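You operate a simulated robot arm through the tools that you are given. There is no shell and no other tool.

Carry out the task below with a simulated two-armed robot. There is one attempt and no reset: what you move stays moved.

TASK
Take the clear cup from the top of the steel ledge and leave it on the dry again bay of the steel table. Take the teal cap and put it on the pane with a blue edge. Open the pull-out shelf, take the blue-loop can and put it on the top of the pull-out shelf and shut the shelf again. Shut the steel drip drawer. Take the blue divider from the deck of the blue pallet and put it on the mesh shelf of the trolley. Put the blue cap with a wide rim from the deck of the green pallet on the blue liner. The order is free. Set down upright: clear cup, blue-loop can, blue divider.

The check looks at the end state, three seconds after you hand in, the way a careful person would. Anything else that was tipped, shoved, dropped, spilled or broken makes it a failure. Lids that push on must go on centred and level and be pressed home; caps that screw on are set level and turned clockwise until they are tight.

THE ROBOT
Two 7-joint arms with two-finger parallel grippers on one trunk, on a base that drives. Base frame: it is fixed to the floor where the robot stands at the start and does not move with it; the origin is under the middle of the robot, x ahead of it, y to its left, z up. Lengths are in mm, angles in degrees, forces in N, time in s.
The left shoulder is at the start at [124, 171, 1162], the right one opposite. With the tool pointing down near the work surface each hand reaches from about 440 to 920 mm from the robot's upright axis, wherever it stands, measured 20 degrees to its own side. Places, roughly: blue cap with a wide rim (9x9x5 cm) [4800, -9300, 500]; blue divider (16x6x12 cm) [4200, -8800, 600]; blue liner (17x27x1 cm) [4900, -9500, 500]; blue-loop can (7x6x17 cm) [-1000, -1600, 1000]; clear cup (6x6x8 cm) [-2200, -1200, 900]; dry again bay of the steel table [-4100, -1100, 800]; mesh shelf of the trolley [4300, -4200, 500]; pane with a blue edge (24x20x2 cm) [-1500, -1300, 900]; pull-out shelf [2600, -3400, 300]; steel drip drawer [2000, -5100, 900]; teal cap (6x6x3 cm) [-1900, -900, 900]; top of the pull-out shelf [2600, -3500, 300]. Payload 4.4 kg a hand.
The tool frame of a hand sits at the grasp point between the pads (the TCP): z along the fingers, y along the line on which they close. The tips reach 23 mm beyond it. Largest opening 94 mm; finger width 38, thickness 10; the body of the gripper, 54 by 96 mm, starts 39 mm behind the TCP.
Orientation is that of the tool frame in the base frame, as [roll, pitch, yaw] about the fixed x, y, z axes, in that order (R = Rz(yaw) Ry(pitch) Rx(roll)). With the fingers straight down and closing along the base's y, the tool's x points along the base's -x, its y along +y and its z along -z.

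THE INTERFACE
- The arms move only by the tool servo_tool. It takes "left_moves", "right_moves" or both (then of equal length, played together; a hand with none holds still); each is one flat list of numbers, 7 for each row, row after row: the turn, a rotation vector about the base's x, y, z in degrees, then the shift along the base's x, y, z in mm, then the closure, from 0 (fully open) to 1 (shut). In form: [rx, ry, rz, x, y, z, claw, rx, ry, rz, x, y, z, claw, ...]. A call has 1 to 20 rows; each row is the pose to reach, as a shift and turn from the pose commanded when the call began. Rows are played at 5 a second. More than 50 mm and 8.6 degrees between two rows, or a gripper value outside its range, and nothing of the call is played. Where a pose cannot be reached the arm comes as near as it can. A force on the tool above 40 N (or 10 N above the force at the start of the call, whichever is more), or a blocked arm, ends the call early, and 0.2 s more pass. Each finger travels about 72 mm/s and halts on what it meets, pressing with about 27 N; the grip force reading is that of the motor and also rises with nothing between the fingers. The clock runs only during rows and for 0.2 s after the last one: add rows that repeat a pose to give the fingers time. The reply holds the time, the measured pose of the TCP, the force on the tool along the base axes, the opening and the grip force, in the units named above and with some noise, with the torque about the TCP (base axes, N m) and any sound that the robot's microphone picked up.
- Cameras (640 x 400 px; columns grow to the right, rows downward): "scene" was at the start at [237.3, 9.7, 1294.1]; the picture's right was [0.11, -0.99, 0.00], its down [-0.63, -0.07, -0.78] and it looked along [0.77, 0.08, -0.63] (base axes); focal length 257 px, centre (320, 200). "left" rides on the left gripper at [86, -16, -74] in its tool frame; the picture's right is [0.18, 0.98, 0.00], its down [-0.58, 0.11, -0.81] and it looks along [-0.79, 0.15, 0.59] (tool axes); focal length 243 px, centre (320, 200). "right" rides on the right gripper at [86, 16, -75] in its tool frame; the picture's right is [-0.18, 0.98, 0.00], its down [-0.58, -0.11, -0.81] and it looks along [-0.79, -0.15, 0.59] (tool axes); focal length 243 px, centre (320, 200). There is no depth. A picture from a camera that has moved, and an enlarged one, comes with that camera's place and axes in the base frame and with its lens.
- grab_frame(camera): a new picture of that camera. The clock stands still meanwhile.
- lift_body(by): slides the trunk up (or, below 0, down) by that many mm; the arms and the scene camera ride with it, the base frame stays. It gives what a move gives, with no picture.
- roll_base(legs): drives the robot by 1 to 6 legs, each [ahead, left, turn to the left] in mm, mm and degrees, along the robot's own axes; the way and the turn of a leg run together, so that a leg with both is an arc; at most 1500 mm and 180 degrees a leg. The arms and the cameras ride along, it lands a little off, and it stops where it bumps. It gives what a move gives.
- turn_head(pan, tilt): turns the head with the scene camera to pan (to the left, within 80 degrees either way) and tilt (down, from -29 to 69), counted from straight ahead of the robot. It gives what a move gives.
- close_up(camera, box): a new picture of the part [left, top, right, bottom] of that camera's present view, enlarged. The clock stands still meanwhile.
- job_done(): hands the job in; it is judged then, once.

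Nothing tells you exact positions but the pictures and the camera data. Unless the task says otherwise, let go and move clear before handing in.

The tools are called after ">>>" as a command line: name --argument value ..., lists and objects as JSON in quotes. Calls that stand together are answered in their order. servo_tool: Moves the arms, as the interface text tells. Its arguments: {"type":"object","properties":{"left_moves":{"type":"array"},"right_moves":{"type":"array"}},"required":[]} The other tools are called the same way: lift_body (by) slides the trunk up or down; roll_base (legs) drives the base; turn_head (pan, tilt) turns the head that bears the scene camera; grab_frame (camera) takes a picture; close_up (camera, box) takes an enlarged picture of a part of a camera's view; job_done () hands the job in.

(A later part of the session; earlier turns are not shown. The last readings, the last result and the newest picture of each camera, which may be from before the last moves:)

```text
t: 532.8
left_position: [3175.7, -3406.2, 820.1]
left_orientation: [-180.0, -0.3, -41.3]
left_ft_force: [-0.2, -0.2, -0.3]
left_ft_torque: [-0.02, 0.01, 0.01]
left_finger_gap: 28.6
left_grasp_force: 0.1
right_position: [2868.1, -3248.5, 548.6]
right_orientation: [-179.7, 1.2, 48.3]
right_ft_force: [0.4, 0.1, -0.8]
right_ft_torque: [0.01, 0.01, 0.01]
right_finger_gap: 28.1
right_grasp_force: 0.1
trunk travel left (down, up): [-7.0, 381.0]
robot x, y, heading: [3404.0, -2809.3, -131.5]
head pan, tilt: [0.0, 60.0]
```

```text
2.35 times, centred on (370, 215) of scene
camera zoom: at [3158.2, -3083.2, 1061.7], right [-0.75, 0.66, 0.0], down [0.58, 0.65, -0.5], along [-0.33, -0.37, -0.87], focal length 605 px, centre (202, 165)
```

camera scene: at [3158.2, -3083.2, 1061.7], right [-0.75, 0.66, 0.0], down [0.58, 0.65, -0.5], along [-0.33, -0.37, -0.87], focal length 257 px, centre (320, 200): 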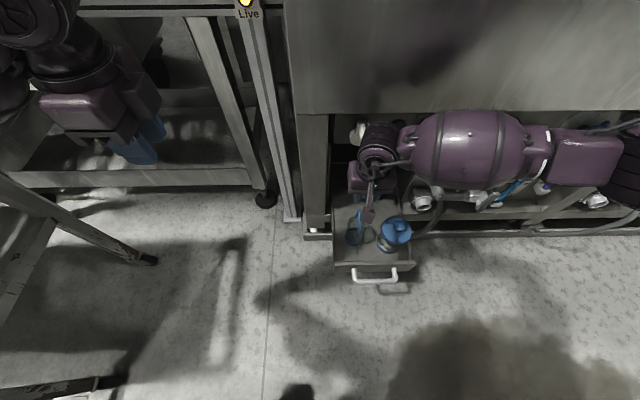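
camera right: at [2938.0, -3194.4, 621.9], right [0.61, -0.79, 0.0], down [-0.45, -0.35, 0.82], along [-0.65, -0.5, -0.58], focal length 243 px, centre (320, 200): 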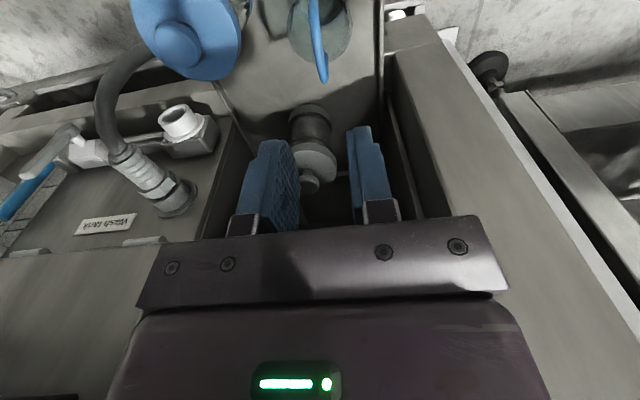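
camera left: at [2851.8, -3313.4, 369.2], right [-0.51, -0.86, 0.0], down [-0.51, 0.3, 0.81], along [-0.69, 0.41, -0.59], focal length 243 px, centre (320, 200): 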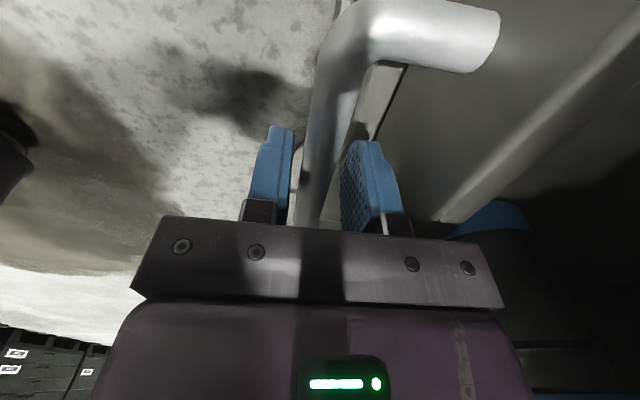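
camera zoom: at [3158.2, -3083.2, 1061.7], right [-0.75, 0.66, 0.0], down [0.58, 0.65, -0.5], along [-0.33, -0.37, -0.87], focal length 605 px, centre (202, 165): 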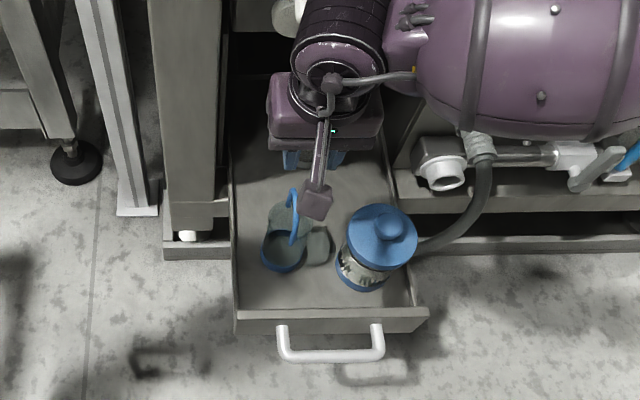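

>>> servo_tool --right_moves '[0, 0, 0, 24, 28, 10, 0.7, 0, 0, 0, 48.6, 57, 25, 0.7, 0, 0, 0, 48.6, 57, 65, 0.7, 0, 0, 0, 48.6, 57, 105, 0.7, 0, 0, 0, 48.6, 57, 145, 0.7, 0, 0, 0, 40, 60, 185, 0.7, 0, 0, 0, 20, 75, 220, 0.7, 0, 0, 0, 0, 90, 255, 0.7, 0, 0, 0, -20, 105, 290, 0.7, 0, 0, 0, -45, 122, 320, 0.7, 0, 0, 0, -60, 132, 345, 0.7, 0, 0, 0, -60, 132, 345, 0.7]'

>>> grab_frame --camera "scene"

>>> close_up --camera "scene" --box '[290, 130, 450, 300]'

```text
t: 535.4
left_position: [3174.8, -3406.7, 820.6]
left_orientation: [-180.0, -0.4, -41.3]
left_ft_force: [-1.3, -0.3, -0.6]
left_ft_torque: [-0.01, 0.03, 0.03]
left_finger_gap: 28.4
left_grasp_force: 0.1
right_position: [2807.3, -3116.7, 893.3]
right_orientation: [-179.8, 1.1, 48.2]
right_ft_force: [-0.4, 0.2, 0.0]
right_ft_torque: [0.0, 0.01, -0.02]
right_finger_gap: 28.2
right_grasp_force: 0.0
trunk travel left (down, up): [-7.0, 381.0]
robot x, y, heading: [3406.5, -2805.6, -132.0]
head pan, tilt: [0.0, 60.0]
```

```text
taken
camera scene: at [3158.3, -3083.2, 1061.7], right [-0.75, 0.66, 0.0], down [0.58, 0.65, -0.5], along [-0.33, -0.37, -0.87], focal length 257 px, centre (320, 200)
```

scene: 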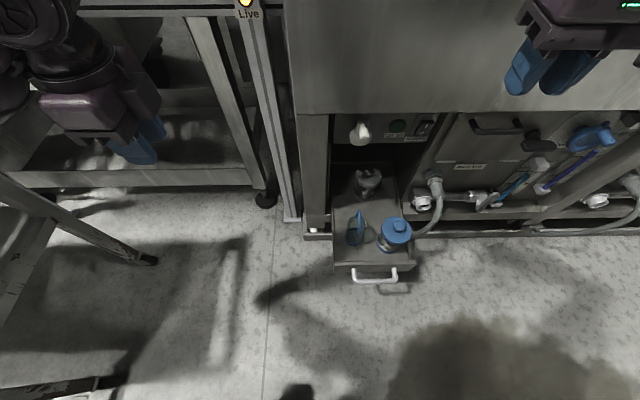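

```text
2.35 times, centred on (370, 215) of scene
camera zoom: at [3158.3, -3083.2, 1061.7], right [-0.75, 0.66, 0.0], down [0.58, 0.65, -0.5], along [-0.33, -0.37, -0.87], focal length 605 px, centre (202, 165)
```

zoom: 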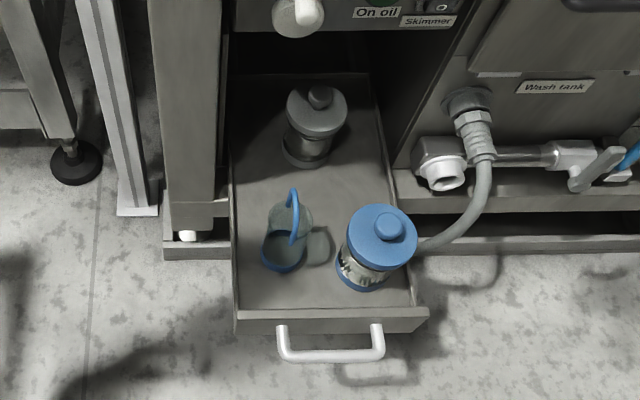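

The can stands upright on the tray next to the jars. Now to shut the shelf: I'll back up ~110 mm, lower the closed right hand in front of the handle bar, then push by driving forward.

>>> roll_base --legs '[[-110, 0, 0.8]]'

>>> servo_tool --right_moves '[0, 0, 0, 24, -9, -30, 1, 0, 0, 0, 48, -18, -65, 1, 0, 0, 0, 71, -27, -105, 1, 0, 0, 0, 71, -27, -150, 1, 0, 0, 0, 71, -27, -195, 1, 0, 0, 0, 71, -27, -240, 1, 0, 0, 0, 71, -27, -285, 1, 0, 0, 0, 71, -27, -330, 1, 0, 0, 0, 71, -27, -375, 1, 0, 0, 0, 71, -27, -375, 1]'

>>> grab_frame --camera "scene"

>>> grab_frame --camera "right"

```text
t: 536.6
left_position: [3254.9, -3328.2, 820.4]
left_orientation: [180.0, -0.5, -40.6]
left_ft_force: [0.8, 0.0, 0.4]
left_ft_torque: [0.0, -0.01, 0.0]
left_finger_gap: 28.4
left_grasp_force: 0.0
right_position: [2885.3, -3041.4, 893.0]
right_orientation: [-179.7, 1.1, 49.1]
right_ft_force: [0.5, 0.2, 0.4]
right_ft_torque: [0.0, -0.02, -0.01]
right_finger_gap: 28.1
right_grasp_force: 0.1
trunk travel left (down, up): [-7.0, 381.0]
robot x, y, heading: [3476.4, -2727.7, -131.1]
head pan, tilt: [0.0, 60.0]
```

```text
t: 538.8
left_position: [3254.1, -3327.5, 820.6]
left_orientation: [-179.9, -0.5, -40.5]
left_ft_force: [0.0, 0.3, 0.2]
left_ft_torque: [0.02, -0.02, -0.02]
left_finger_gap: 28.2
left_grasp_force: 0.0
right_position: [2954.3, -3072.2, 518.2]
right_orientation: [-179.7, 1.1, 49.2]
right_ft_force: [0.1, 0.1, 0.1]
right_ft_torque: [0.03, 0.0, -0.01]
right_finger_gap: 0.0
right_grasp_force: 27.2
trunk travel left (down, up): [-7.0, 381.0]
robot x, y, heading: [3474.9, -2726.4, -130.9]
head pan, tilt: [0.0, 60.0]
```

```text
taken
camera scene: at [3233.8, -3004.7, 1061.9], right [-0.76, 0.65, 0.0], down [0.57, 0.65, -0.5], along [-0.33, -0.38, -0.87], focal length 257 px, centre (320, 200)
```

scene: 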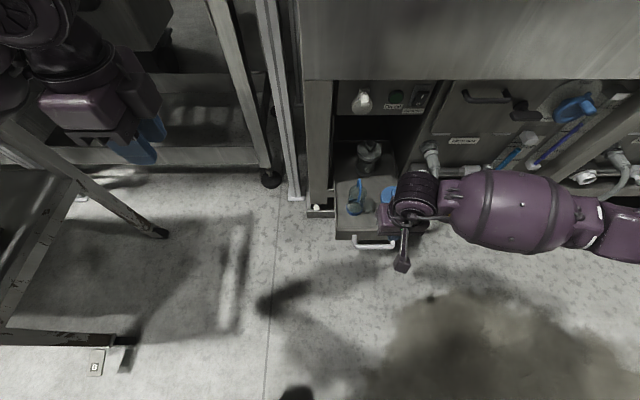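

```text
taken
camera right: at [3024.8, -3016.4, 590.7], right [0.62, -0.78, 0.0], down [-0.45, -0.36, 0.82], along [-0.64, -0.51, -0.58], focal length 243 px, centre (320, 200)
```

right: 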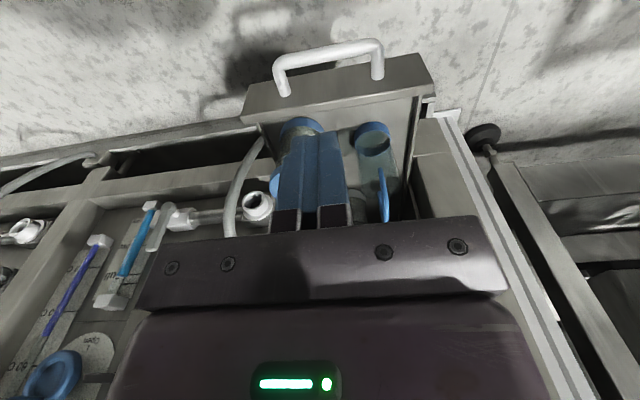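

The bar is about 40 mm ahead of the fingertips' column. Backing off 15 mm and lowering to bar height.

>>> servo_tool --right_moves '[0, 0, 0, 9.7, 11.4, -30, 1, 0, 0, 0, 9.7, 11.4, -75, 1, 0, 0, 0, 9.7, 11.4, -120, 1, 0, 0, 0, 9.7, 11.4, -165, 1, 0, 0, 0, 9.7, 11.4, -205, 1, 0, 0, 0, 9.7, 11.4, -230, 1, 0, 0, 0, 9.7, 11.4, -230, 1]'

>>> grab_frame --camera "right"

>>> grab_frame --camera "scene"

```text
t: 540.4
left_position: [3254.1, -3327.4, 821.2]
left_orientation: [-180.0, -0.4, -40.4]
left_ft_force: [0.0, 0.4, 0.3]
left_ft_torque: [-0.01, 0.01, -0.03]
left_finger_gap: 28.3
left_grasp_force: 0.0
right_position: [2966.0, -3059.0, 289.1]
right_orientation: [-179.7, 1.1, 49.1]
right_ft_force: [-1.1, 0.3, -0.1]
right_ft_torque: [0.01, -0.03, -0.02]
right_finger_gap: 0.0
right_grasp_force: 27.4
trunk travel left (down, up): [-7.0, 381.0]
robot x, y, heading: [3477.4, -2719.7, -130.6]
head pan, tilt: [0.0, 60.0]
```

```text
taken
camera right: at [3035.1, -3004.5, 360.6], right [0.62, -0.78, 0.0], down [-0.45, -0.36, 0.82], along [-0.64, -0.51, -0.58], focal length 243 px, centre (320, 200)
```

right: 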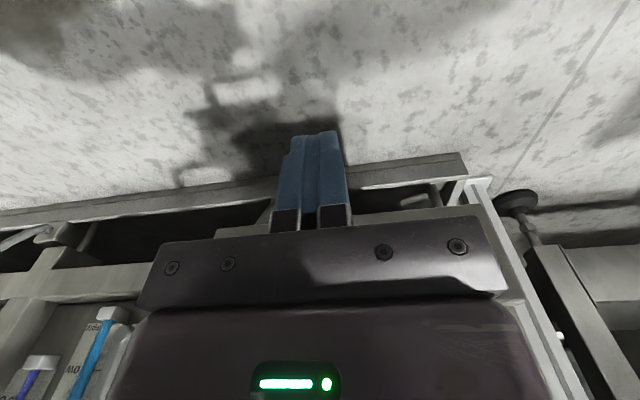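

```text
taken
camera scene: at [3233.8, -3004.7, 1061.8], right [-0.76, 0.65, 0.0], down [0.57, 0.65, -0.5], along [-0.33, -0.38, -0.87], focal length 257 px, centre (320, 200)
```

scene: 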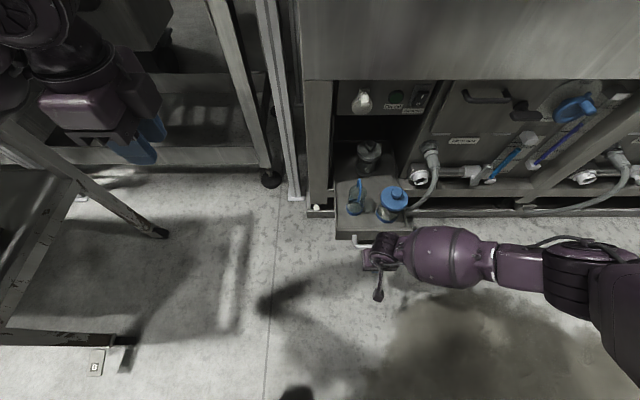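

The closed fingers are right in front of the bar. Driving forward to push the shelf in, first half-way.

>>> roll_base --legs '[[100, 0, 0]]'

>>> grab_frame --camera "scene"

```text
t: 541.6
left_position: [3190.7, -3403.7, 819.1]
left_orientation: [-179.9, -0.4, -40.5]
left_ft_force: [-0.2, -0.4, 0.3]
left_ft_torque: [0.0, 0.0, 0.03]
left_finger_gap: 28.0
left_grasp_force: 0.0
right_position: [2900.3, -3134.2, 287.9]
right_orientation: [-179.7, 1.1, 49.1]
right_ft_force: [-0.4, -0.3, 0.9]
right_ft_torque: [0.02, 0.01, -0.01]
right_finger_gap: 0.1
right_grasp_force: 27.1
trunk travel left (down, up): [-7.0, 381.0]
robot x, y, heading: [3411.6, -2801.7, -131.1]
head pan, tilt: [0.0, 60.0]
```

```text
taken
camera scene: at [3168.9, -3080.1, 1061.6], right [-0.76, 0.65, 0.0], down [0.57, 0.66, -0.5], along [-0.33, -0.38, -0.87], focal length 257 px, centre (320, 200)
```

scene: 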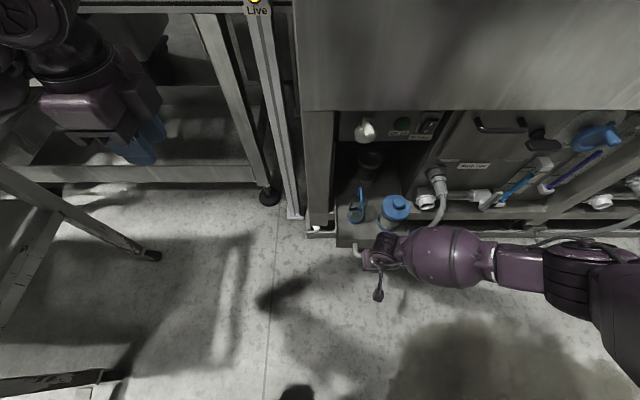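

The shelf is sliding in and the can stays put. Before going further I'll raise the left hand and turn it to its narrow side so it stays clear of the conveyor rails.

>>> servo_tool --left_moves '[0, 0, 8.2, 2, 2, 12, 0, 0, 0, 16.4, 4, 4, 24, 0, 0, 0, 24.6, 6, 6, 36, 0, 0, 0, 32.8, 8, 8, 48, 0, 0, 0, 41, 10, 10, 60, 0, 0, 0, 49.2, 11, 12, 72, 0, 0, 0, 57.4, 12, 13, 84, 0, 0, 0, 65.6, 13, 14, 96, 0, 0, 0, 73.8, 13, 15, 108, 0, 0, 0, 82, 13, 15, 120, 0, 0, 0, 90, 13, 15, 130, 0, 0, 0, 90, 13, 15, 130, 0]'

>>> roll_base --legs '[[90, 0, 0]]'

>>> grab_frame --camera "scene"

```text
t: 544.2
left_position: [3202.9, -3387.7, 951.3]
left_orientation: [-180.0, -0.4, 49.7]
left_ft_force: [0.0, 0.1, 0.5]
left_ft_torque: [-0.03, -0.01, 0.0]
left_finger_gap: 94.1
left_grasp_force: 0.1
right_position: [2900.7, -3133.2, 288.6]
right_orientation: [-179.6, 1.1, 49.1]
right_ft_force: [0.6, 0.3, -0.1]
right_ft_torque: [0.02, -0.01, 0.01]
right_finger_gap: 0.1
right_grasp_force: 26.8
trunk travel left (down, up): [-7.0, 381.0]
robot x, y, heading: [3411.4, -2799.1, -131.0]
head pan, tilt: [0.0, 60.0]
```

```text
t: 545.3
left_position: [3144.4, -3455.9, 950.4]
left_orientation: [-179.9, -0.4, 49.5]
left_ft_force: [-0.5, -0.1, 0.7]
left_ft_torque: [0.03, -0.04, -0.04]
left_finger_gap: 93.8
left_grasp_force: 0.1
right_position: [2841.6, -3202.0, 288.3]
right_orientation: [-179.7, 1.2, 49.0]
right_ft_force: [0.3, -0.7, -0.4]
right_ft_torque: [-0.02, -0.02, 0.02]
right_finger_gap: 0.3
right_grasp_force: 26.2
trunk travel left (down, up): [-7.0, 381.0]
robot x, y, heading: [3351.6, -2867.8, -130.9]
head pan, tilt: [0.0, 60.0]
```

```text
taken
camera scene: at [3110.6, -3147.8, 1061.5], right [-0.76, 0.65, 0.0], down [0.57, 0.66, -0.5], along [-0.33, -0.38, -0.87], focal length 257 px, centre (320, 200)
```

scene: 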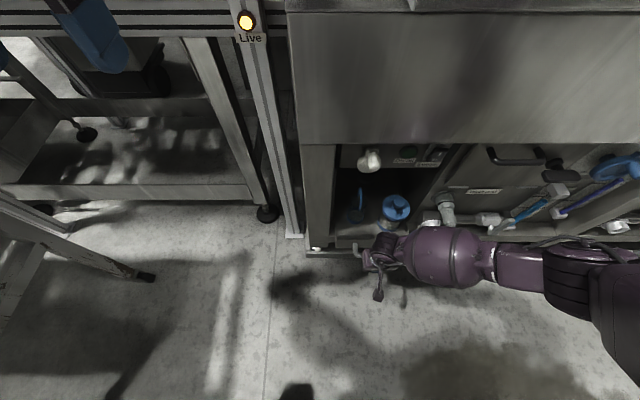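

Nearly in. Driving the last bit gently until it meets the stop.

>>> roll_base --legs '[[40, 0, 0]]'

>>> roll_base --legs '[[30, 0, 0]]'

>>> grab_frame --camera "scene"

```text
t: 546.1
left_position: [3118.7, -3485.5, 951.0]
left_orientation: [-179.9, -0.4, 49.6]
left_ft_force: [-0.4, 0.5, -0.3]
left_ft_torque: [0.02, -0.04, -0.03]
left_finger_gap: 94.0
left_grasp_force: 0.1
right_position: [2814.7, -3232.7, 287.4]
right_orientation: [-179.7, 1.1, 49.1]
right_ft_force: [0.3, 0.4, -0.3]
right_ft_torque: [0.03, -0.01, 0.0]
right_finger_gap: 0.2
right_grasp_force: 26.8
trunk travel left (down, up): [-7.0, 381.0]
robot x, y, heading: [3329.7, -2899.1, -131.0]
head pan, tilt: [0.0, 60.0]
```

```text
t: 547.0
left_position: [3100.6, -3508.6, 949.2]
left_orientation: [180.0, -0.4, 49.6]
left_ft_force: [-0.3, -0.4, -0.8]
left_ft_torque: [0.01, 0.02, 0.05]
left_finger_gap: 93.9
left_grasp_force: 0.0
right_position: [2801.0, -3249.2, 284.3]
right_orientation: [-179.7, 0.6, 49.2]
right_ft_force: [23.7, 20.5, -17.0]
right_ft_torque: [0.22, 0.04, 0.32]
right_finger_gap: 0.0
right_grasp_force: 27.2
trunk travel left (down, up): [-7.0, 381.0]
robot x, y, heading: [3306.9, -2921.5, -131.1]
head pan, tilt: [0.0, 60.0]
```

```text
taken
camera scene: at [3065.3, -3200.3, 1060.9], right [-0.76, 0.65, 0.0], down [0.57, 0.66, -0.5], along [-0.33, -0.38, -0.87], focal length 257 px, centre (320, 200)
```

scene: 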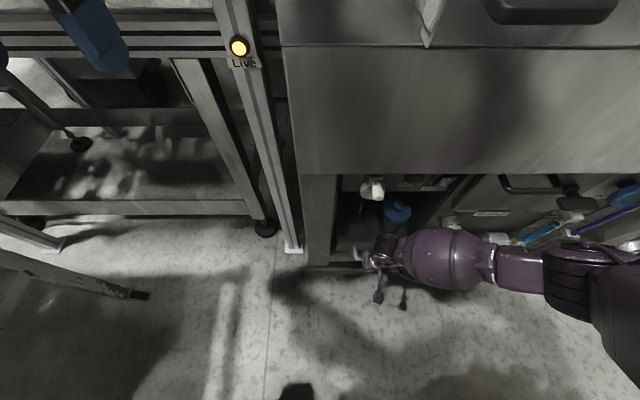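

The hand met a firm stop at the original closed position (about -686 vs -688). Backing off and checking the shelf.

>>> roll_base --legs '[[-160, 0, 0]]'

>>> servo_tool --right_moves '[0, 0, 0, 0, 0, 45, 1, 0, 0, 0, 0, 0, 90, 1, 0, 0, 0, 0, 0, 135, 1, 0, 0, 0, -10, 9, 180, 0.5, 0, 0, 0, -25, 22, 220, 0, 0, 0, 0, -40, 35, 260, 0, 0, 0, 0, -55, 48, 300, 0, 0, 0, 0, -70, 62, 340, 0, 0, 0, 0, -85, 75, 380, 0, 0, 0, 0, -85, 75, 425, 0, 0, 0, 0, -85, 75, 470, 0, 0, 0, 0, -85, 75, 515, 0, 0, 0, 0, -85, 75, 560, 0, 0, 0, 0, -85, 75, 600, 0, 0, 0, 0, -85, 75, 600, 0]'

>>> turn_head --pan 0 --tilt 50

>>> grab_frame --camera "scene"

>>> close_up --camera "scene" --box '[290, 130, 450, 270]'

```text
t: 548.4
left_position: [3204.3, -3387.0, 951.2]
left_orientation: [-179.9, -0.3, 49.4]
left_ft_force: [0.5, -0.1, 1.0]
left_ft_torque: [-0.03, 0.0, 0.0]
left_finger_gap: 93.9
left_grasp_force: 0.1
right_position: [2905.0, -3128.8, 285.9]
right_orientation: [-179.7, 0.8, 49.2]
right_ft_force: [-0.1, 0.3, 0.2]
right_ft_torque: [-0.01, -0.04, 0.01]
right_finger_gap: 0.0
right_grasp_force: 26.9
trunk travel left (down, up): [-7.0, 381.0]
robot x, y, heading: [3417.8, -2797.6, -130.7]
head pan, tilt: [0.0, 60.0]
```

```text
t: 551.6
left_position: [3204.0, -3387.6, 951.1]
left_orientation: [-179.9, -0.4, 49.5]
left_ft_force: [0.0, 0.1, 0.4]
left_ft_torque: [-0.01, 0.02, 0.01]
left_finger_gap: 94.2
left_grasp_force: 0.0
right_position: [2820.1, -3054.8, 886.7]
right_orientation: [-179.7, 0.6, 49.2]
right_ft_force: [0.1, -0.3, 0.0]
right_ft_torque: [0.01, 0.01, 0.0]
right_finger_gap: 94.1
right_grasp_force: 0.0
trunk travel left (down, up): [-7.0, 381.0]
robot x, y, heading: [3410.6, -2801.0, -130.7]
head pan, tilt: [0.0, 60.0]
```

```text
t: 552.3
left_position: [3205.8, -3387.1, 951.3]
left_orientation: [-180.0, -0.4, 49.6]
left_ft_force: [-0.1, -0.6, 0.2]
left_ft_torque: [-0.01, 0.02, 0.0]
left_finger_gap: 93.8
left_grasp_force: 0.2
right_position: [2818.7, -3055.5, 886.0]
right_orientation: [-179.7, 0.7, 49.3]
right_ft_force: [0.5, -0.2, 0.1]
right_ft_torque: [0.0, 0.0, 0.01]
right_finger_gap: 94.0
right_grasp_force: 0.1
trunk travel left (down, up): [-7.0, 381.0]
robot x, y, heading: [3416.1, -2798.7, -130.6]
head pan, tilt: [0.0, 50.0]
```

```text
taken
camera scene: at [3163.8, -3086.0, 1074.3], right [-0.76, 0.65, 0.0], down [0.5, 0.58, -0.64], along [-0.42, -0.49, -0.77], focal length 257 px, centre (320, 200)
```

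scene: 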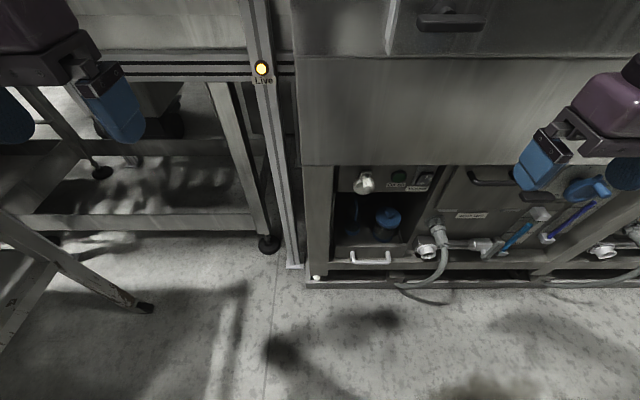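

```text
2.86 times, centred on (370, 200) of scene
camera zoom: at [3163.8, -3086.0, 1074.3], right [-0.76, 0.65, 0.0], down [0.5, 0.58, -0.64], along [-0.42, -0.49, -0.77], focal length 735 px, centre (177, 200)
```

zoom: 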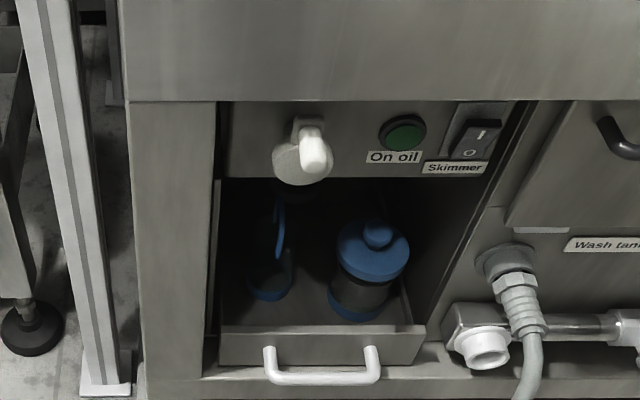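

The shelf is shut with the can standing inside. Next: the blue divider and blue cap on the pallets. I'll raise the trunk, bring the hands to travel poses, and drive back out along the corridor.

>>> roll_base --legs '[[-250, 0, 0]]'

>>> lift_body --by 168

>>> turn_head --pan 0 --tilt 40

>>> close_up --camera "scene" --box '[270, 170, 430, 290]'

```text
t: 554.1
left_position: [3368.0, -3198.6, 951.2]
left_orientation: [-179.9, -0.4, 49.6]
left_ft_force: [0.1, 0.1, -0.2]
left_ft_torque: [-0.05, 0.04, 0.02]
left_finger_gap: 94.0
left_grasp_force: 0.1
right_position: [2983.6, -2865.7, 887.5]
right_orientation: [-179.7, 0.7, 49.2]
right_ft_force: [-0.7, 0.4, 0.0]
right_ft_torque: [-0.02, 0.0, 0.02]
right_finger_gap: 93.9
right_grasp_force: 0.0
trunk travel left (down, up): [-7.0, 381.0]
robot x, y, heading: [3572.6, -2605.5, -130.9]
head pan, tilt: [0.0, 50.0]
```

```text
t: 556.0
left_position: [3368.3, -3198.5, 1117.5]
left_orientation: [-180.0, -0.5, 49.5]
left_ft_force: [0.3, -0.2, 0.7]
left_ft_torque: [0.0, 0.0, 0.01]
left_finger_gap: 94.1
left_grasp_force: 0.0
right_position: [2982.6, -2866.9, 1052.8]
right_orientation: [-179.6, 0.5, 49.2]
right_ft_force: [-0.4, -0.4, -0.3]
right_ft_torque: [0.03, -0.01, -0.03]
right_finger_gap: 93.9
right_grasp_force: 0.1
trunk travel left (down, up): [-175.0, 213.0]
robot x, y, heading: [3575.8, -2611.0, -130.7]
head pan, tilt: [0.0, 50.0]
```

```text
t: 556.8
left_position: [3368.5, -3198.0, 1120.3]
left_orientation: [-179.9, -0.5, 49.6]
left_ft_force: [-0.1, 0.8, -0.5]
left_ft_torque: [-0.03, -0.02, -0.02]
left_finger_gap: 94.0
left_grasp_force: 0.0
right_position: [2983.5, -2865.5, 1055.6]
right_orientation: [-179.7, 0.6, 49.2]
right_ft_force: [-1.1, 0.4, 0.7]
right_ft_torque: [-0.01, -0.01, 0.01]
right_finger_gap: 93.9
right_grasp_force: 0.1
trunk travel left (down, up): [-175.0, 213.0]
robot x, y, heading: [3577.3, -2613.0, -130.9]
head pan, tilt: [0.0, 40.0]
```

```text
3.33 times, centred on (350, 230) of scene
camera zoom: at [3420.6, -2789.1, 1292.7], right [-0.76, 0.65, 0.0], down [0.42, 0.49, -0.77], along [-0.5, -0.58, -0.64], focal length 858 px, centre (220, 100)
```

zoom: 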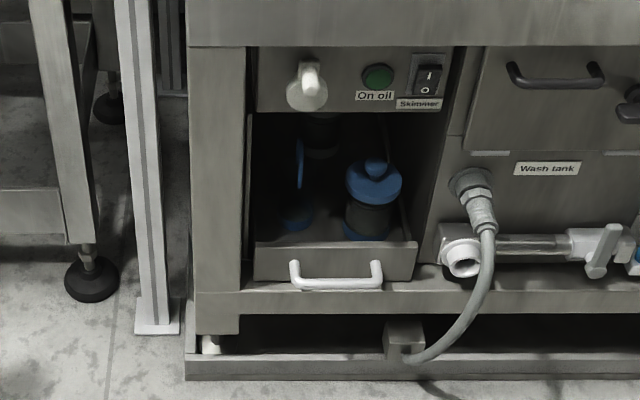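

Shelf closed properly. Tucking the hands in and heading back along the corridor.

>>> servo_tool --left_moves '[0, 0, 0, 12, 26, 5, 0, 0, 0, 0, 25, 51, 10, 0, 0, 0, 0, 37, 77, 15, 0, 0, 0, 0, 49.3, 102.7, 20, 0, 0, 0, 0, 49.3, 102.7, 20, 0]' --right_moves '[0, 0, 0, 42.5, -0.5, 21, 0, 0, 0, 0, 85, -1, 42, 0, 0, 0, 0, 127.5, -1.5, 63, 0, 0, 0, 0, 170.3, -2, 85, 0, 0, 0, 0, 170.3, -2, 85, 0]'

>>> roll_base --legs '[[-60, 0, 0], [0, 0, 90.4], [700, 60, 0], [1300, 0, 0], [1000, 0, 0]]'

>>> turn_head --pan -40 --tilt 15

>>> grab_frame --camera "scene"

```text
t: 558.0
left_position: [3417.4, -3094.6, 1137.9]
left_orientation: [-180.0, -0.4, 49.5]
left_ft_force: [0.2, -0.3, 0.3]
left_ft_torque: [0.04, -0.02, 0.0]
left_finger_gap: 94.0
left_grasp_force: 0.1
right_position: [3152.6, -2868.9, 1139.0]
right_orientation: [-179.7, 0.7, 49.1]
right_ft_force: [-0.1, -0.5, 0.4]
right_ft_torque: [-0.02, 0.01, -0.01]
right_finger_gap: 93.8
right_grasp_force: 0.0
trunk travel left (down, up): [-175.0, 213.0]
robot x, y, heading: [3579.1, -2608.7, -131.0]
head pan, tilt: [0.0, 40.0]
```

```text
t: 577.1
left_position: [6416.5, -4619.7, 1138.8]
left_orientation: [-179.9, -0.4, 140.1]
left_ft_force: [0.2, -0.3, -0.1]
left_ft_torque: [-0.03, -0.02, 0.01]
left_finger_gap: 93.8
left_grasp_force: 0.1
right_position: [6192.2, -4885.6, 1138.2]
right_orientation: [-179.7, 0.6, 139.7]
right_ft_force: [-0.4, 0.6, 0.2]
right_ft_torque: [0.01, 0.0, 0.01]
right_finger_gap: 93.8
right_grasp_force: 0.0
trunk travel left (down, up): [-175.0, 213.0]
robot x, y, heading: [5932.0, -4466.9, -40.5]
head pan, tilt: [0.0, 40.0]
```

```text
t: 578.2
left_position: [6417.0, -4620.1, 1138.1]
left_orientation: [-179.8, -0.4, 140.1]
left_ft_force: [0.1, 1.0, 0.1]
left_ft_torque: [0.04, 0.0, 0.03]
left_finger_gap: 93.8
left_grasp_force: 0.0
right_position: [6191.1, -4885.7, 1139.3]
right_orientation: [-179.7, 0.6, 139.7]
right_ft_force: [-0.6, 0.7, 0.3]
right_ft_torque: [0.0, 0.0, -0.01]
right_finger_gap: 93.8
right_grasp_force: 0.1
trunk travel left (down, up): [-175.0, 213.0]
robot x, y, heading: [5930.3, -4464.8, -40.5]
head pan, tilt: [-40.0, 15.0]
```

```text
taken
camera scene: at [6062.2, -4655.6, 1332.2], right [-0.99, -0.17, 0.0], down [-0.04, 0.26, -0.97], along [0.16, -0.95, -0.26], focal length 257 px, centre (320, 200)
```

scene: 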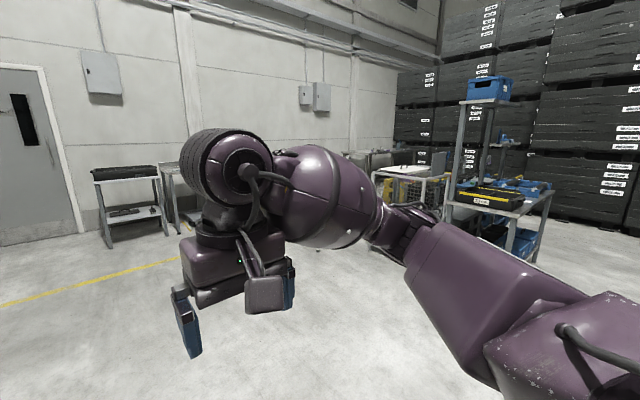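

Back at the corridor's end. I'll turn right and drive back through the gap beside the conveyor toward the pallets.

>>> roll_base --legs '[[60, 0, 0], [0, 0, -90], [1400, 0, 0], [1400, 0, 0], [600, 0, 0]]'

>>> turn_head --pan 45 --tilt 20

>>> grab_frame --camera "scene"

>>> turn_head --pan 10 --tilt 20

>>> grab_frame --camera "scene"

```text
t: 599.0
left_position: [3638.6, -7568.0, 1138.0]
left_orientation: [-179.9, -0.4, 50.3]
left_ft_force: [0.1, 0.8, 0.1]
left_ft_torque: [-0.02, 0.03, 0.0]
left_finger_gap: 94.1
left_grasp_force: 0.0
right_position: [3371.5, -7345.0, 1140.0]
right_orientation: [-179.6, 0.7, 50.0]
right_ft_force: [0.5, 0.1, -0.2]
right_ft_torque: [0.0, 0.03, -0.02]
right_finger_gap: 94.1
right_grasp_force: 0.2
trunk travel left (down, up): [-175.0, 213.0]
robot x, y, heading: [3790.3, -7080.2, -130.0]
head pan, tilt: [-40.0, 15.0]
```

```text
t: 600.6
left_position: [3637.9, -7567.7, 1139.2]
left_orientation: [-179.8, -0.3, 50.2]
left_ft_force: [-0.5, -0.4, -0.1]
left_ft_torque: [-0.01, 0.02, 0.01]
left_finger_gap: 94.1
left_grasp_force: 0.0
right_position: [3371.6, -7344.6, 1139.9]
right_orientation: [-179.8, 0.7, 49.9]
right_ft_force: [0.2, -0.2, -0.3]
right_ft_torque: [0.0, 0.03, -0.03]
right_finger_gap: 94.1
right_grasp_force: 0.0
trunk travel left (down, up): [-175.0, 213.0]
robot x, y, heading: [3790.9, -7081.9, -129.9]
head pan, tilt: [45.0, 20.0]
```

```text
taken
camera scene: at [3699.7, -7289.9, 1324.1], right [-1.0, -0.09, 0.0], down [-0.03, 0.34, -0.94], along [0.08, -0.94, -0.34], focal length 257 px, centre (320, 200)
```

scene: 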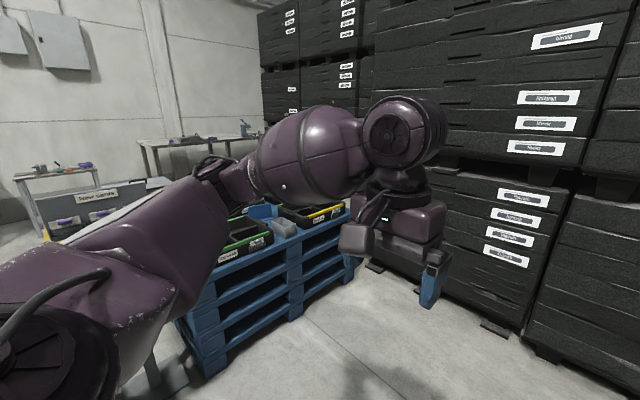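

```text
t: 601.6
left_position: [3638.3, -7568.5, 1138.1]
left_orientation: [-179.9, -0.4, 50.3]
left_ft_force: [-0.1, -0.7, -0.3]
left_ft_torque: [0.01, -0.03, -0.01]
left_finger_gap: 94.1
left_grasp_force: 0.0
right_position: [3371.4, -7345.1, 1139.4]
right_orientation: [-179.7, 0.7, 49.9]
right_ft_force: [0.0, 0.2, -0.7]
right_ft_torque: [-0.02, -0.02, -0.01]
right_finger_gap: 93.7
right_grasp_force: 0.0
trunk travel left (down, up): [-175.0, 213.0]
robot x, y, heading: [3792.8, -7077.3, -129.8]
head pan, tilt: [10.0, 20.0]
```

```text
taken
camera scene: at [3645.2, -7277.8, 1324.1], right [-0.87, 0.5, 0.0], down [0.17, 0.3, -0.94], along [-0.47, -0.81, -0.34], focal length 257 px, centre (320, 200)
```

scene: 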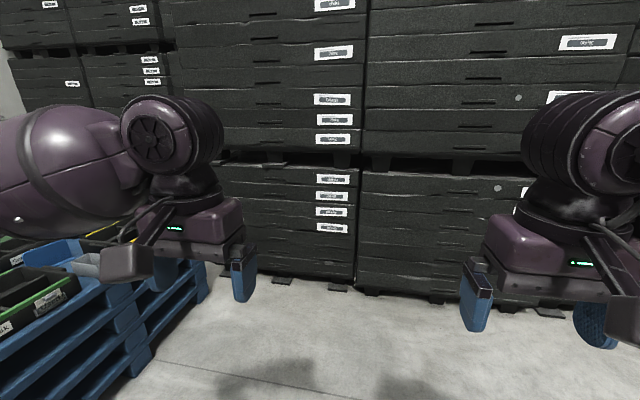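

The blue pallet with black boxes is ahead-left. I'll move forward, turn left to face it, and take a closer look.

>>> roll_base --legs '[[550, 0, 0], [0, 0, 89], [150, -350, 0]]'

>>> turn_head --pan 0 --tilt 20

>>> grab_frame --camera "scene"

```text
t: 611.9
left_position: [3812.2, -8019.7, 1137.4]
left_orientation: [180.0, -0.4, 140.3]
left_ft_force: [-1.0, -1.8, -0.3]
left_ft_torque: [-0.02, -0.02, 0.0]
left_finger_gap: 94.2
left_grasp_force: 0.1
right_position: [3588.3, -8286.9, 1139.8]
right_orientation: [-179.7, 0.7, 140.0]
right_ft_force: [-0.4, -0.8, 0.1]
right_ft_torque: [0.01, -0.02, -0.02]
right_finger_gap: 93.8
right_grasp_force: 0.1
trunk travel left (down, up): [-175.0, 213.0]
robot x, y, heading: [3320.0, -7867.8, -40.1]
head pan, tilt: [10.0, 20.0]
```

```text
t: 612.6
left_position: [3812.4, -8020.4, 1138.5]
left_orientation: [-179.9, -0.4, 140.3]
left_ft_force: [0.8, -0.6, -0.4]
left_ft_torque: [-0.01, 0.0, -0.01]
left_finger_gap: 94.1
left_grasp_force: 0.0
right_position: [3589.3, -8286.6, 1139.5]
right_orientation: [-179.7, 0.8, 140.1]
right_ft_force: [-0.5, -1.0, -0.3]
right_ft_torque: [0.0, 0.05, -0.01]
right_finger_gap: 93.9
right_grasp_force: 0.1
trunk travel left (down, up): [-175.0, 213.0]
robot x, y, heading: [3325.1, -7868.1, -39.9]
head pan, tilt: [0.0, 20.0]
```

```text
taken
camera scene: at [3513.0, -8025.2, 1324.1], right [-0.64, -0.77, 0.0], down [-0.26, 0.22, -0.94], along [0.72, -0.6, -0.34], focal length 257 px, centre (320, 200)
```

scene: 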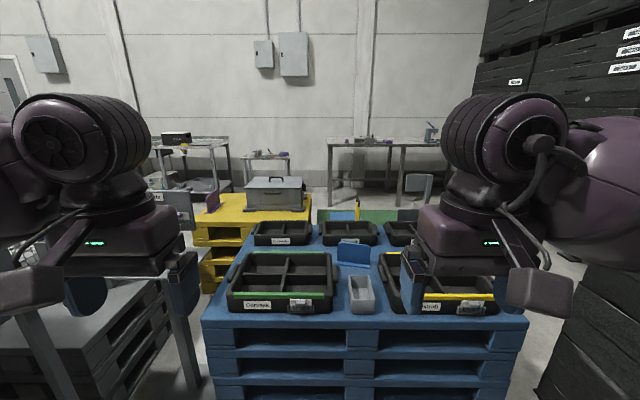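

I see the blue pallet with trays and a blue divider standing in the middle; behind it is a green pallet. Zooming in.

>>> close_up --camera "scene" --box '[290, 190, 430, 320]'

>>> close_up --camera "scene" --box '[300, 170, 460, 250]'

```text
3.08 times, centred on (360, 255) of scene
camera zoom: at [3513.0, -8025.2, 1324.1], right [-0.64, -0.77, 0.0], down [-0.26, 0.22, -0.94], along [0.72, -0.6, -0.34], focal length 792 px, centre (197, 31)
```

zoom: 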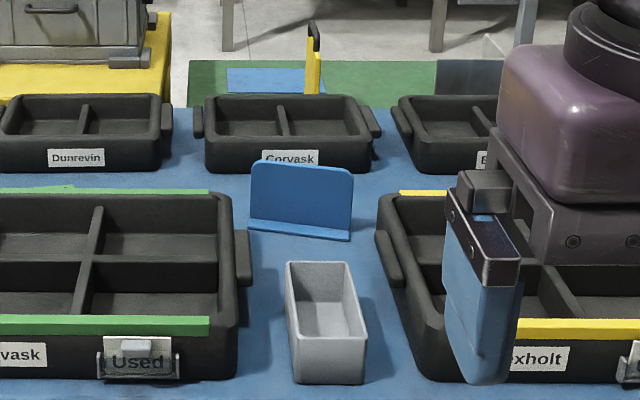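

```text
4.00 times, centred on (380, 210) of scene
camera zoom: at [3513.0, -8025.2, 1324.1], right [-0.64, -0.77, 0.0], down [-0.26, 0.22, -0.94], along [0.72, -0.6, -0.34], focal length 1029 px, centre (80, 160)
```

zoom: 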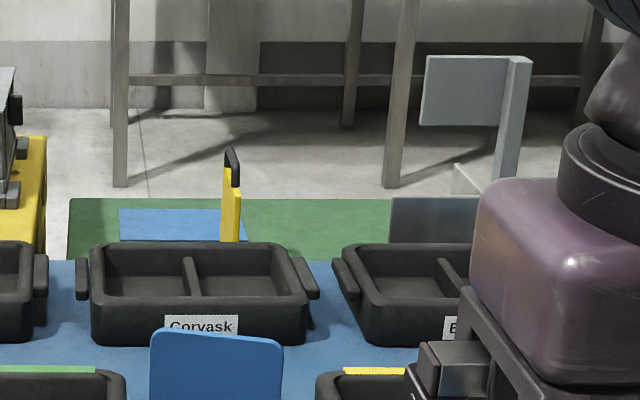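

The divider is an L-shaped bookend (vertical plate with a foot toward me). I'll approach so that I can pinch its plate with the left hand. Driving closer.

>>> roll_base --legs '[[300, -180, -0.5], [250, 0, 0]]'

>>> turn_head --pan 0 --tilt 35

>>> grab_frame --camera "scene"

>>> grab_frame --camera "left"

```text
t: 616.3
left_position: [4114.7, -8515.7, 1140.0]
left_orientation: [-179.9, -0.4, 140.1]
left_ft_force: [0.9, -0.7, 0.1]
left_ft_torque: [-0.01, 0.04, -0.03]
left_finger_gap: 93.9
left_grasp_force: 0.1
right_position: [3890.3, -8781.8, 1139.6]
right_orientation: [-179.7, 0.7, 139.6]
right_ft_force: [-0.3, -0.6, 0.6]
right_ft_torque: [0.03, 0.01, 0.0]
right_finger_gap: 93.9
right_grasp_force: 0.0
trunk travel left (down, up): [-175.0, 213.0]
robot x, y, heading: [3625.4, -8359.6, -40.4]
head pan, tilt: [0.0, 20.0]
```

```text
t: 617.0
left_position: [4114.4, -8516.3, 1139.0]
left_orientation: [-179.9, -0.3, 140.1]
left_ft_force: [-0.9, 1.1, 0.3]
left_ft_torque: [0.02, -0.01, -0.03]
left_finger_gap: 94.2
left_grasp_force: 0.0
right_position: [3890.4, -8782.1, 1140.3]
right_orientation: [-179.7, 0.7, 139.7]
right_ft_force: [-0.5, 0.6, 0.1]
right_ft_torque: [0.0, -0.03, 0.01]
right_finger_gap: 94.2
right_grasp_force: 0.0
trunk travel left (down, up): [-175.0, 213.0]
robot x, y, heading: [3631.9, -8357.8, -40.5]
head pan, tilt: [0.0, 35.0]
```

```text
taken
camera scene: at [3811.0, -8516.3, 1300.3], right [-0.65, -0.76, 0.0], down [-0.44, 0.37, -0.82], along [0.62, -0.53, -0.57], focal length 257 px, centre (320, 200)
```

scene: 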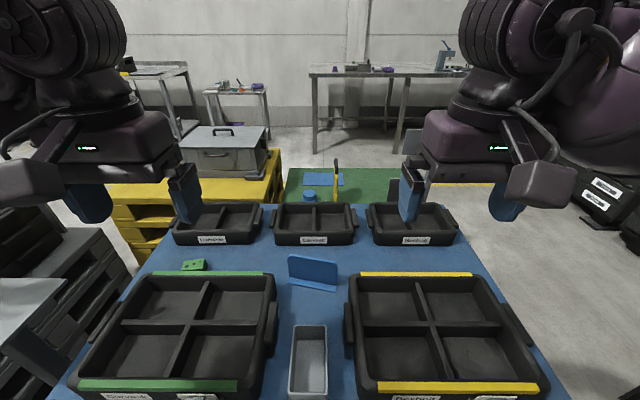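

```text
taken
camera left: at [4037.7, -8472.9, 1213.3], right [0.49, 0.87, 0.0], down [0.52, -0.29, 0.8], along [0.7, -0.39, -0.6], focal length 243 px, centre (320, 200)
```

left: 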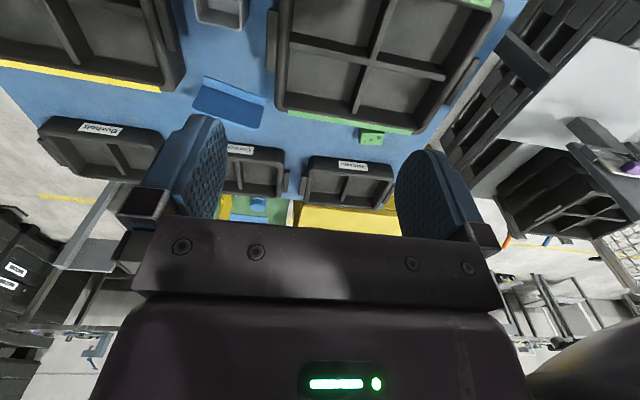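

Now I also see the blue cap and the blue liner on the green pallet just behind. Zooming on both.

>>> close_up --camera "scene" --box '[260, 230, 370, 320]'

>>> close_up --camera "scene" --box '[270, 150, 400, 220]'

>>> close_up --camera "left" --box '[170, 60, 310, 180]'

```text
4.44 times, centred on (315, 275) of scene
camera zoom: at [3811.0, -8516.3, 1300.3], right [-0.65, -0.76, 0.0], down [-0.44, 0.37, -0.82], along [0.62, -0.53, -0.57], focal length 1143 px, centre (342, -133)
```

zoom: 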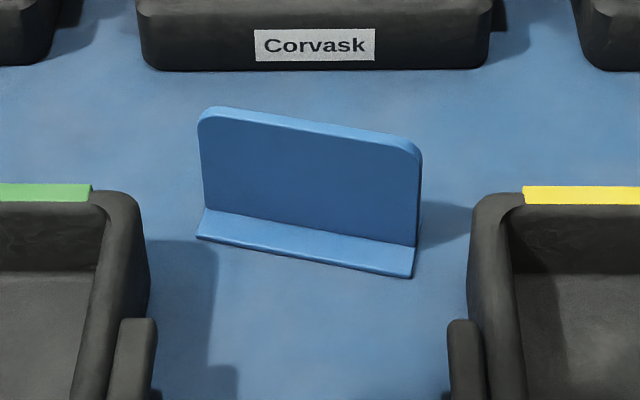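

```text
4.92 times, centred on (335, 185) of scene
camera zoom: at [3811.0, -8516.3, 1300.3], right [-0.65, -0.76, 0.0], down [-0.44, 0.37, -0.82], along [0.62, -0.53, -0.57], focal length 1267 px, centre (246, 274)
```

zoom: 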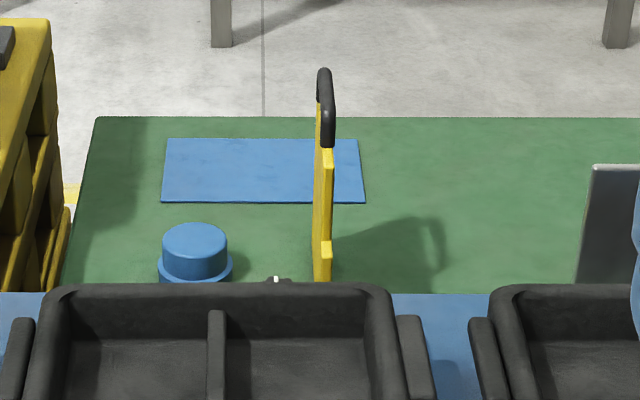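

```text
3.33 times, centred on (240, 120) of left
camera zoom: at [4037.7, -8472.9, 1213.3], right [0.49, 0.87, 0.0], down [0.52, -0.29, 0.8], along [0.7, -0.39, -0.6], focal length 809 px, centre (587, 467)
```

zoom: 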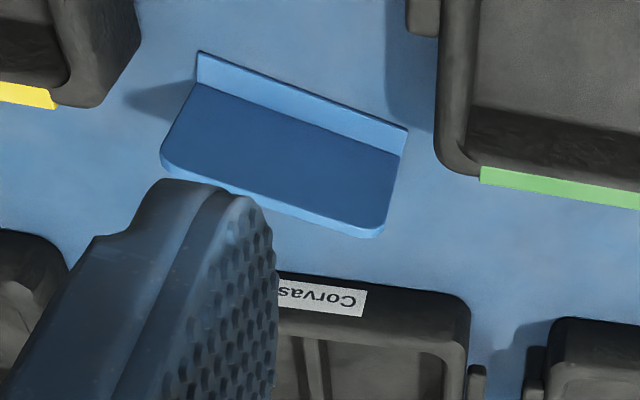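

The divider's plate runs from about (785, 97) to (748, -55) mm in my frame, deck at z≈610. I'll move 100 mm closer, then turn and tilt the left hand so its fingers point right-down along the plate (to allow later insertion under the trolley deck).

>>> roll_base --legs '[[100, 0, 0]]'

>>> servo_tool --left_moves '[0, 0, -7.9, 0, 0, 0, 0.2, 0, 0, -15.8, 0, 0, 0, 0.47, 0, 0, -23.7, 0, 0, 0, 0.47, 0, 0, -31.6, 0, 0, 0, 0.47, 0, 0, -39.5, 0, 0, 0, 0.47, 0, 0, -47.4, 0, 0, 0, 0.47, 0, 0, -55.3, 0, 0, 0, 0.47, 0, 0, -63.2, 0, 0, 0, 0.47, 0, 0, -71.1, 0, 0, 0, 0.47, 0, 0, -79, 0, 0, 0, 0.47, 0, 0, -86.9, 0, 0, 0, 0.47, 0, 0, -94.8, 0, 0, 0, 0.47, 0, 0, -103, 0, 0, 0, 0.47, 0, 0, -103, 0, 0, 0, 0.47]'

>>> grab_frame --camera "scene"

```text
t: 618.2
left_position: [4190.1, -8580.3, 1138.8]
left_orientation: [-179.9, -0.4, 140.0]
left_ft_force: [0.6, -0.2, -0.1]
left_ft_torque: [0.01, 0.02, -0.02]
left_finger_gap: 94.0
left_grasp_force: 0.0
right_position: [3966.1, -8847.0, 1139.0]
right_orientation: [-179.7, 0.8, 139.7]
right_ft_force: [0.6, -0.8, 0.4]
right_ft_torque: [-0.01, 0.0, 0.0]
right_finger_gap: 93.9
right_grasp_force: 0.1
trunk travel left (down, up): [-175.0, 213.0]
robot x, y, heading: [3701.7, -8425.5, -40.5]
head pan, tilt: [0.0, 35.0]
```

```text
t: 621.2
left_position: [4191.4, -8581.8, 1138.5]
left_orientation: [-180.0, -0.4, 36.8]
left_ft_force: [0.5, 0.1, 0.0]
left_ft_torque: [0.02, 0.02, -0.01]
left_finger_gap: 49.8
left_grasp_force: 0.0
right_position: [3966.9, -8846.3, 1139.1]
right_orientation: [-179.8, 0.8, 139.6]
right_ft_force: [-0.4, -0.7, -0.3]
right_ft_torque: [0.04, 0.0, -0.02]
right_finger_gap: 94.4
right_grasp_force: 0.1
trunk travel left (down, up): [-175.0, 213.0]
robot x, y, heading: [3702.1, -8425.5, -40.6]
head pan, tilt: [0.0, 35.0]
```

```text
taken
camera scene: at [3887.1, -8581.1, 1300.2], right [-0.65, -0.76, 0.0], down [-0.44, 0.37, -0.82], along [0.62, -0.53, -0.57], focal length 257 px, centre (320, 200)
```

scene: 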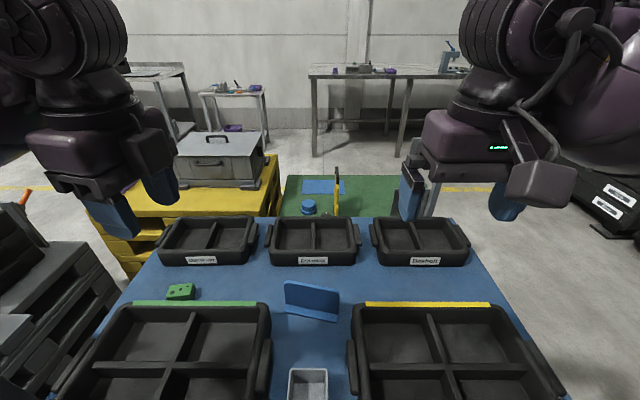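

Now tilting the left hand 45° so the fingers point right-down.

>>> servo_tool --left_moves '[-4.49, 6.0, 0, 0, 0, 0, 0.47, -8.99, 12.0, 0, 0, 0, 0, 0.47, -13.48, 18.0, 0, 0, 0, 0, 0.47, -17.97, 24.0, 0, 0, 0, 0, 0.47, -22.47, 30.0, 0, 0, 0, 0, 0.47, -26.96, 36.03, 0, 0, 0, 0, 0.47, -26.96, 36.03, 0, 0, 0, 0, 0.47]'

>>> grab_frame --camera "scene"

>>> grab_frame --camera "left"

```text
t: 622.8
left_position: [4190.5, -8580.8, 1139.3]
left_orientation: [-179.8, 44.8, 37.1]
left_ft_force: [0.2, 0.3, -0.7]
left_ft_torque: [-0.01, 0.0, 0.03]
left_finger_gap: 49.9
left_grasp_force: 0.1
right_position: [3965.8, -8846.5, 1140.2]
right_orientation: [-179.7, 0.8, 139.8]
right_ft_force: [-0.2, 0.0, -0.1]
right_ft_torque: [-0.01, 0.01, -0.03]
right_finger_gap: 94.1
right_grasp_force: 0.0
trunk travel left (down, up): [-175.0, 213.0]
robot x, y, heading: [3703.9, -8427.8, -40.3]
head pan, tilt: [0.0, 35.0]
```

```text
taken
camera scene: at [3886.8, -8581.1, 1300.3], right [-0.65, -0.76, 0.0], down [-0.44, 0.37, -0.82], along [0.62, -0.53, -0.57], focal length 257 px, centre (320, 200)
```

scene: 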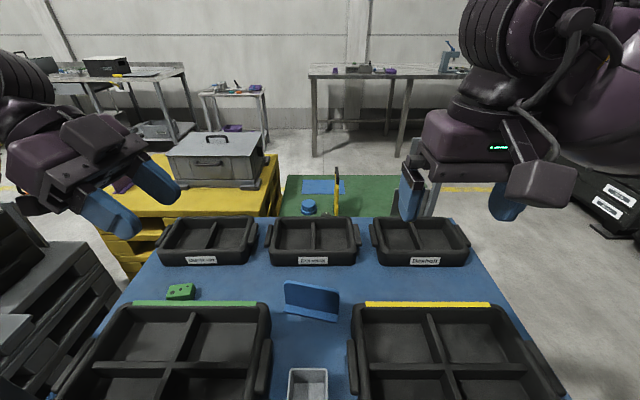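

```text
taken
camera left: at [4271.6, -8499.4, 1130.6], right [0.69, -0.71, -0.13], down [0.19, 0.0, 0.98], along [-0.69, -0.71, 0.14], focal length 243 px, centre (320, 200)
```

left: 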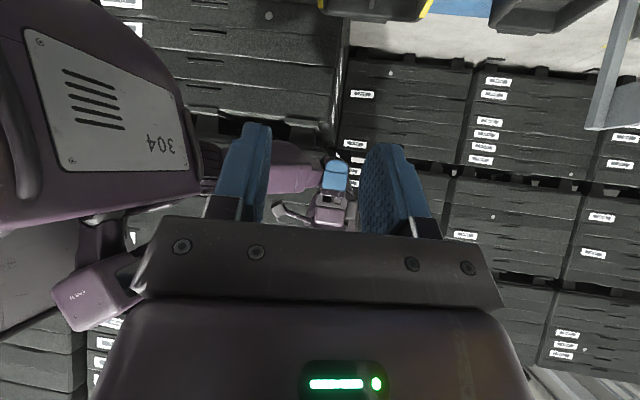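

The hand is in the desired attitude. Re-measuring the divider from here.

>>> close_up --camera "scene" --box '[255, 260, 365, 350]'

```text
4.44 times, centred on (310, 305) of scene
camera zoom: at [3886.8, -8581.1, 1300.3], right [-0.65, -0.76, 0.0], down [-0.44, 0.37, -0.82], along [0.62, -0.53, -0.57], focal length 1143 px, centre (364, -267)
```

zoom: 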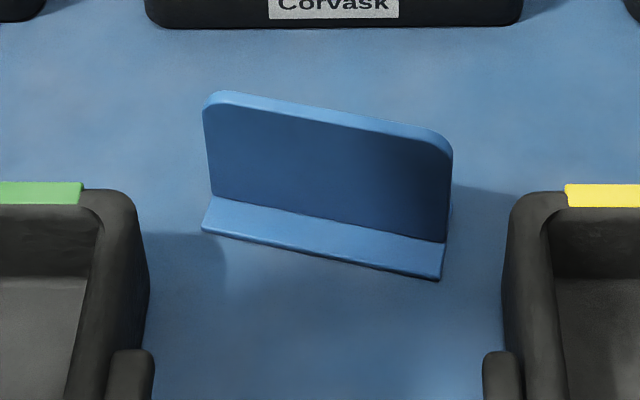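

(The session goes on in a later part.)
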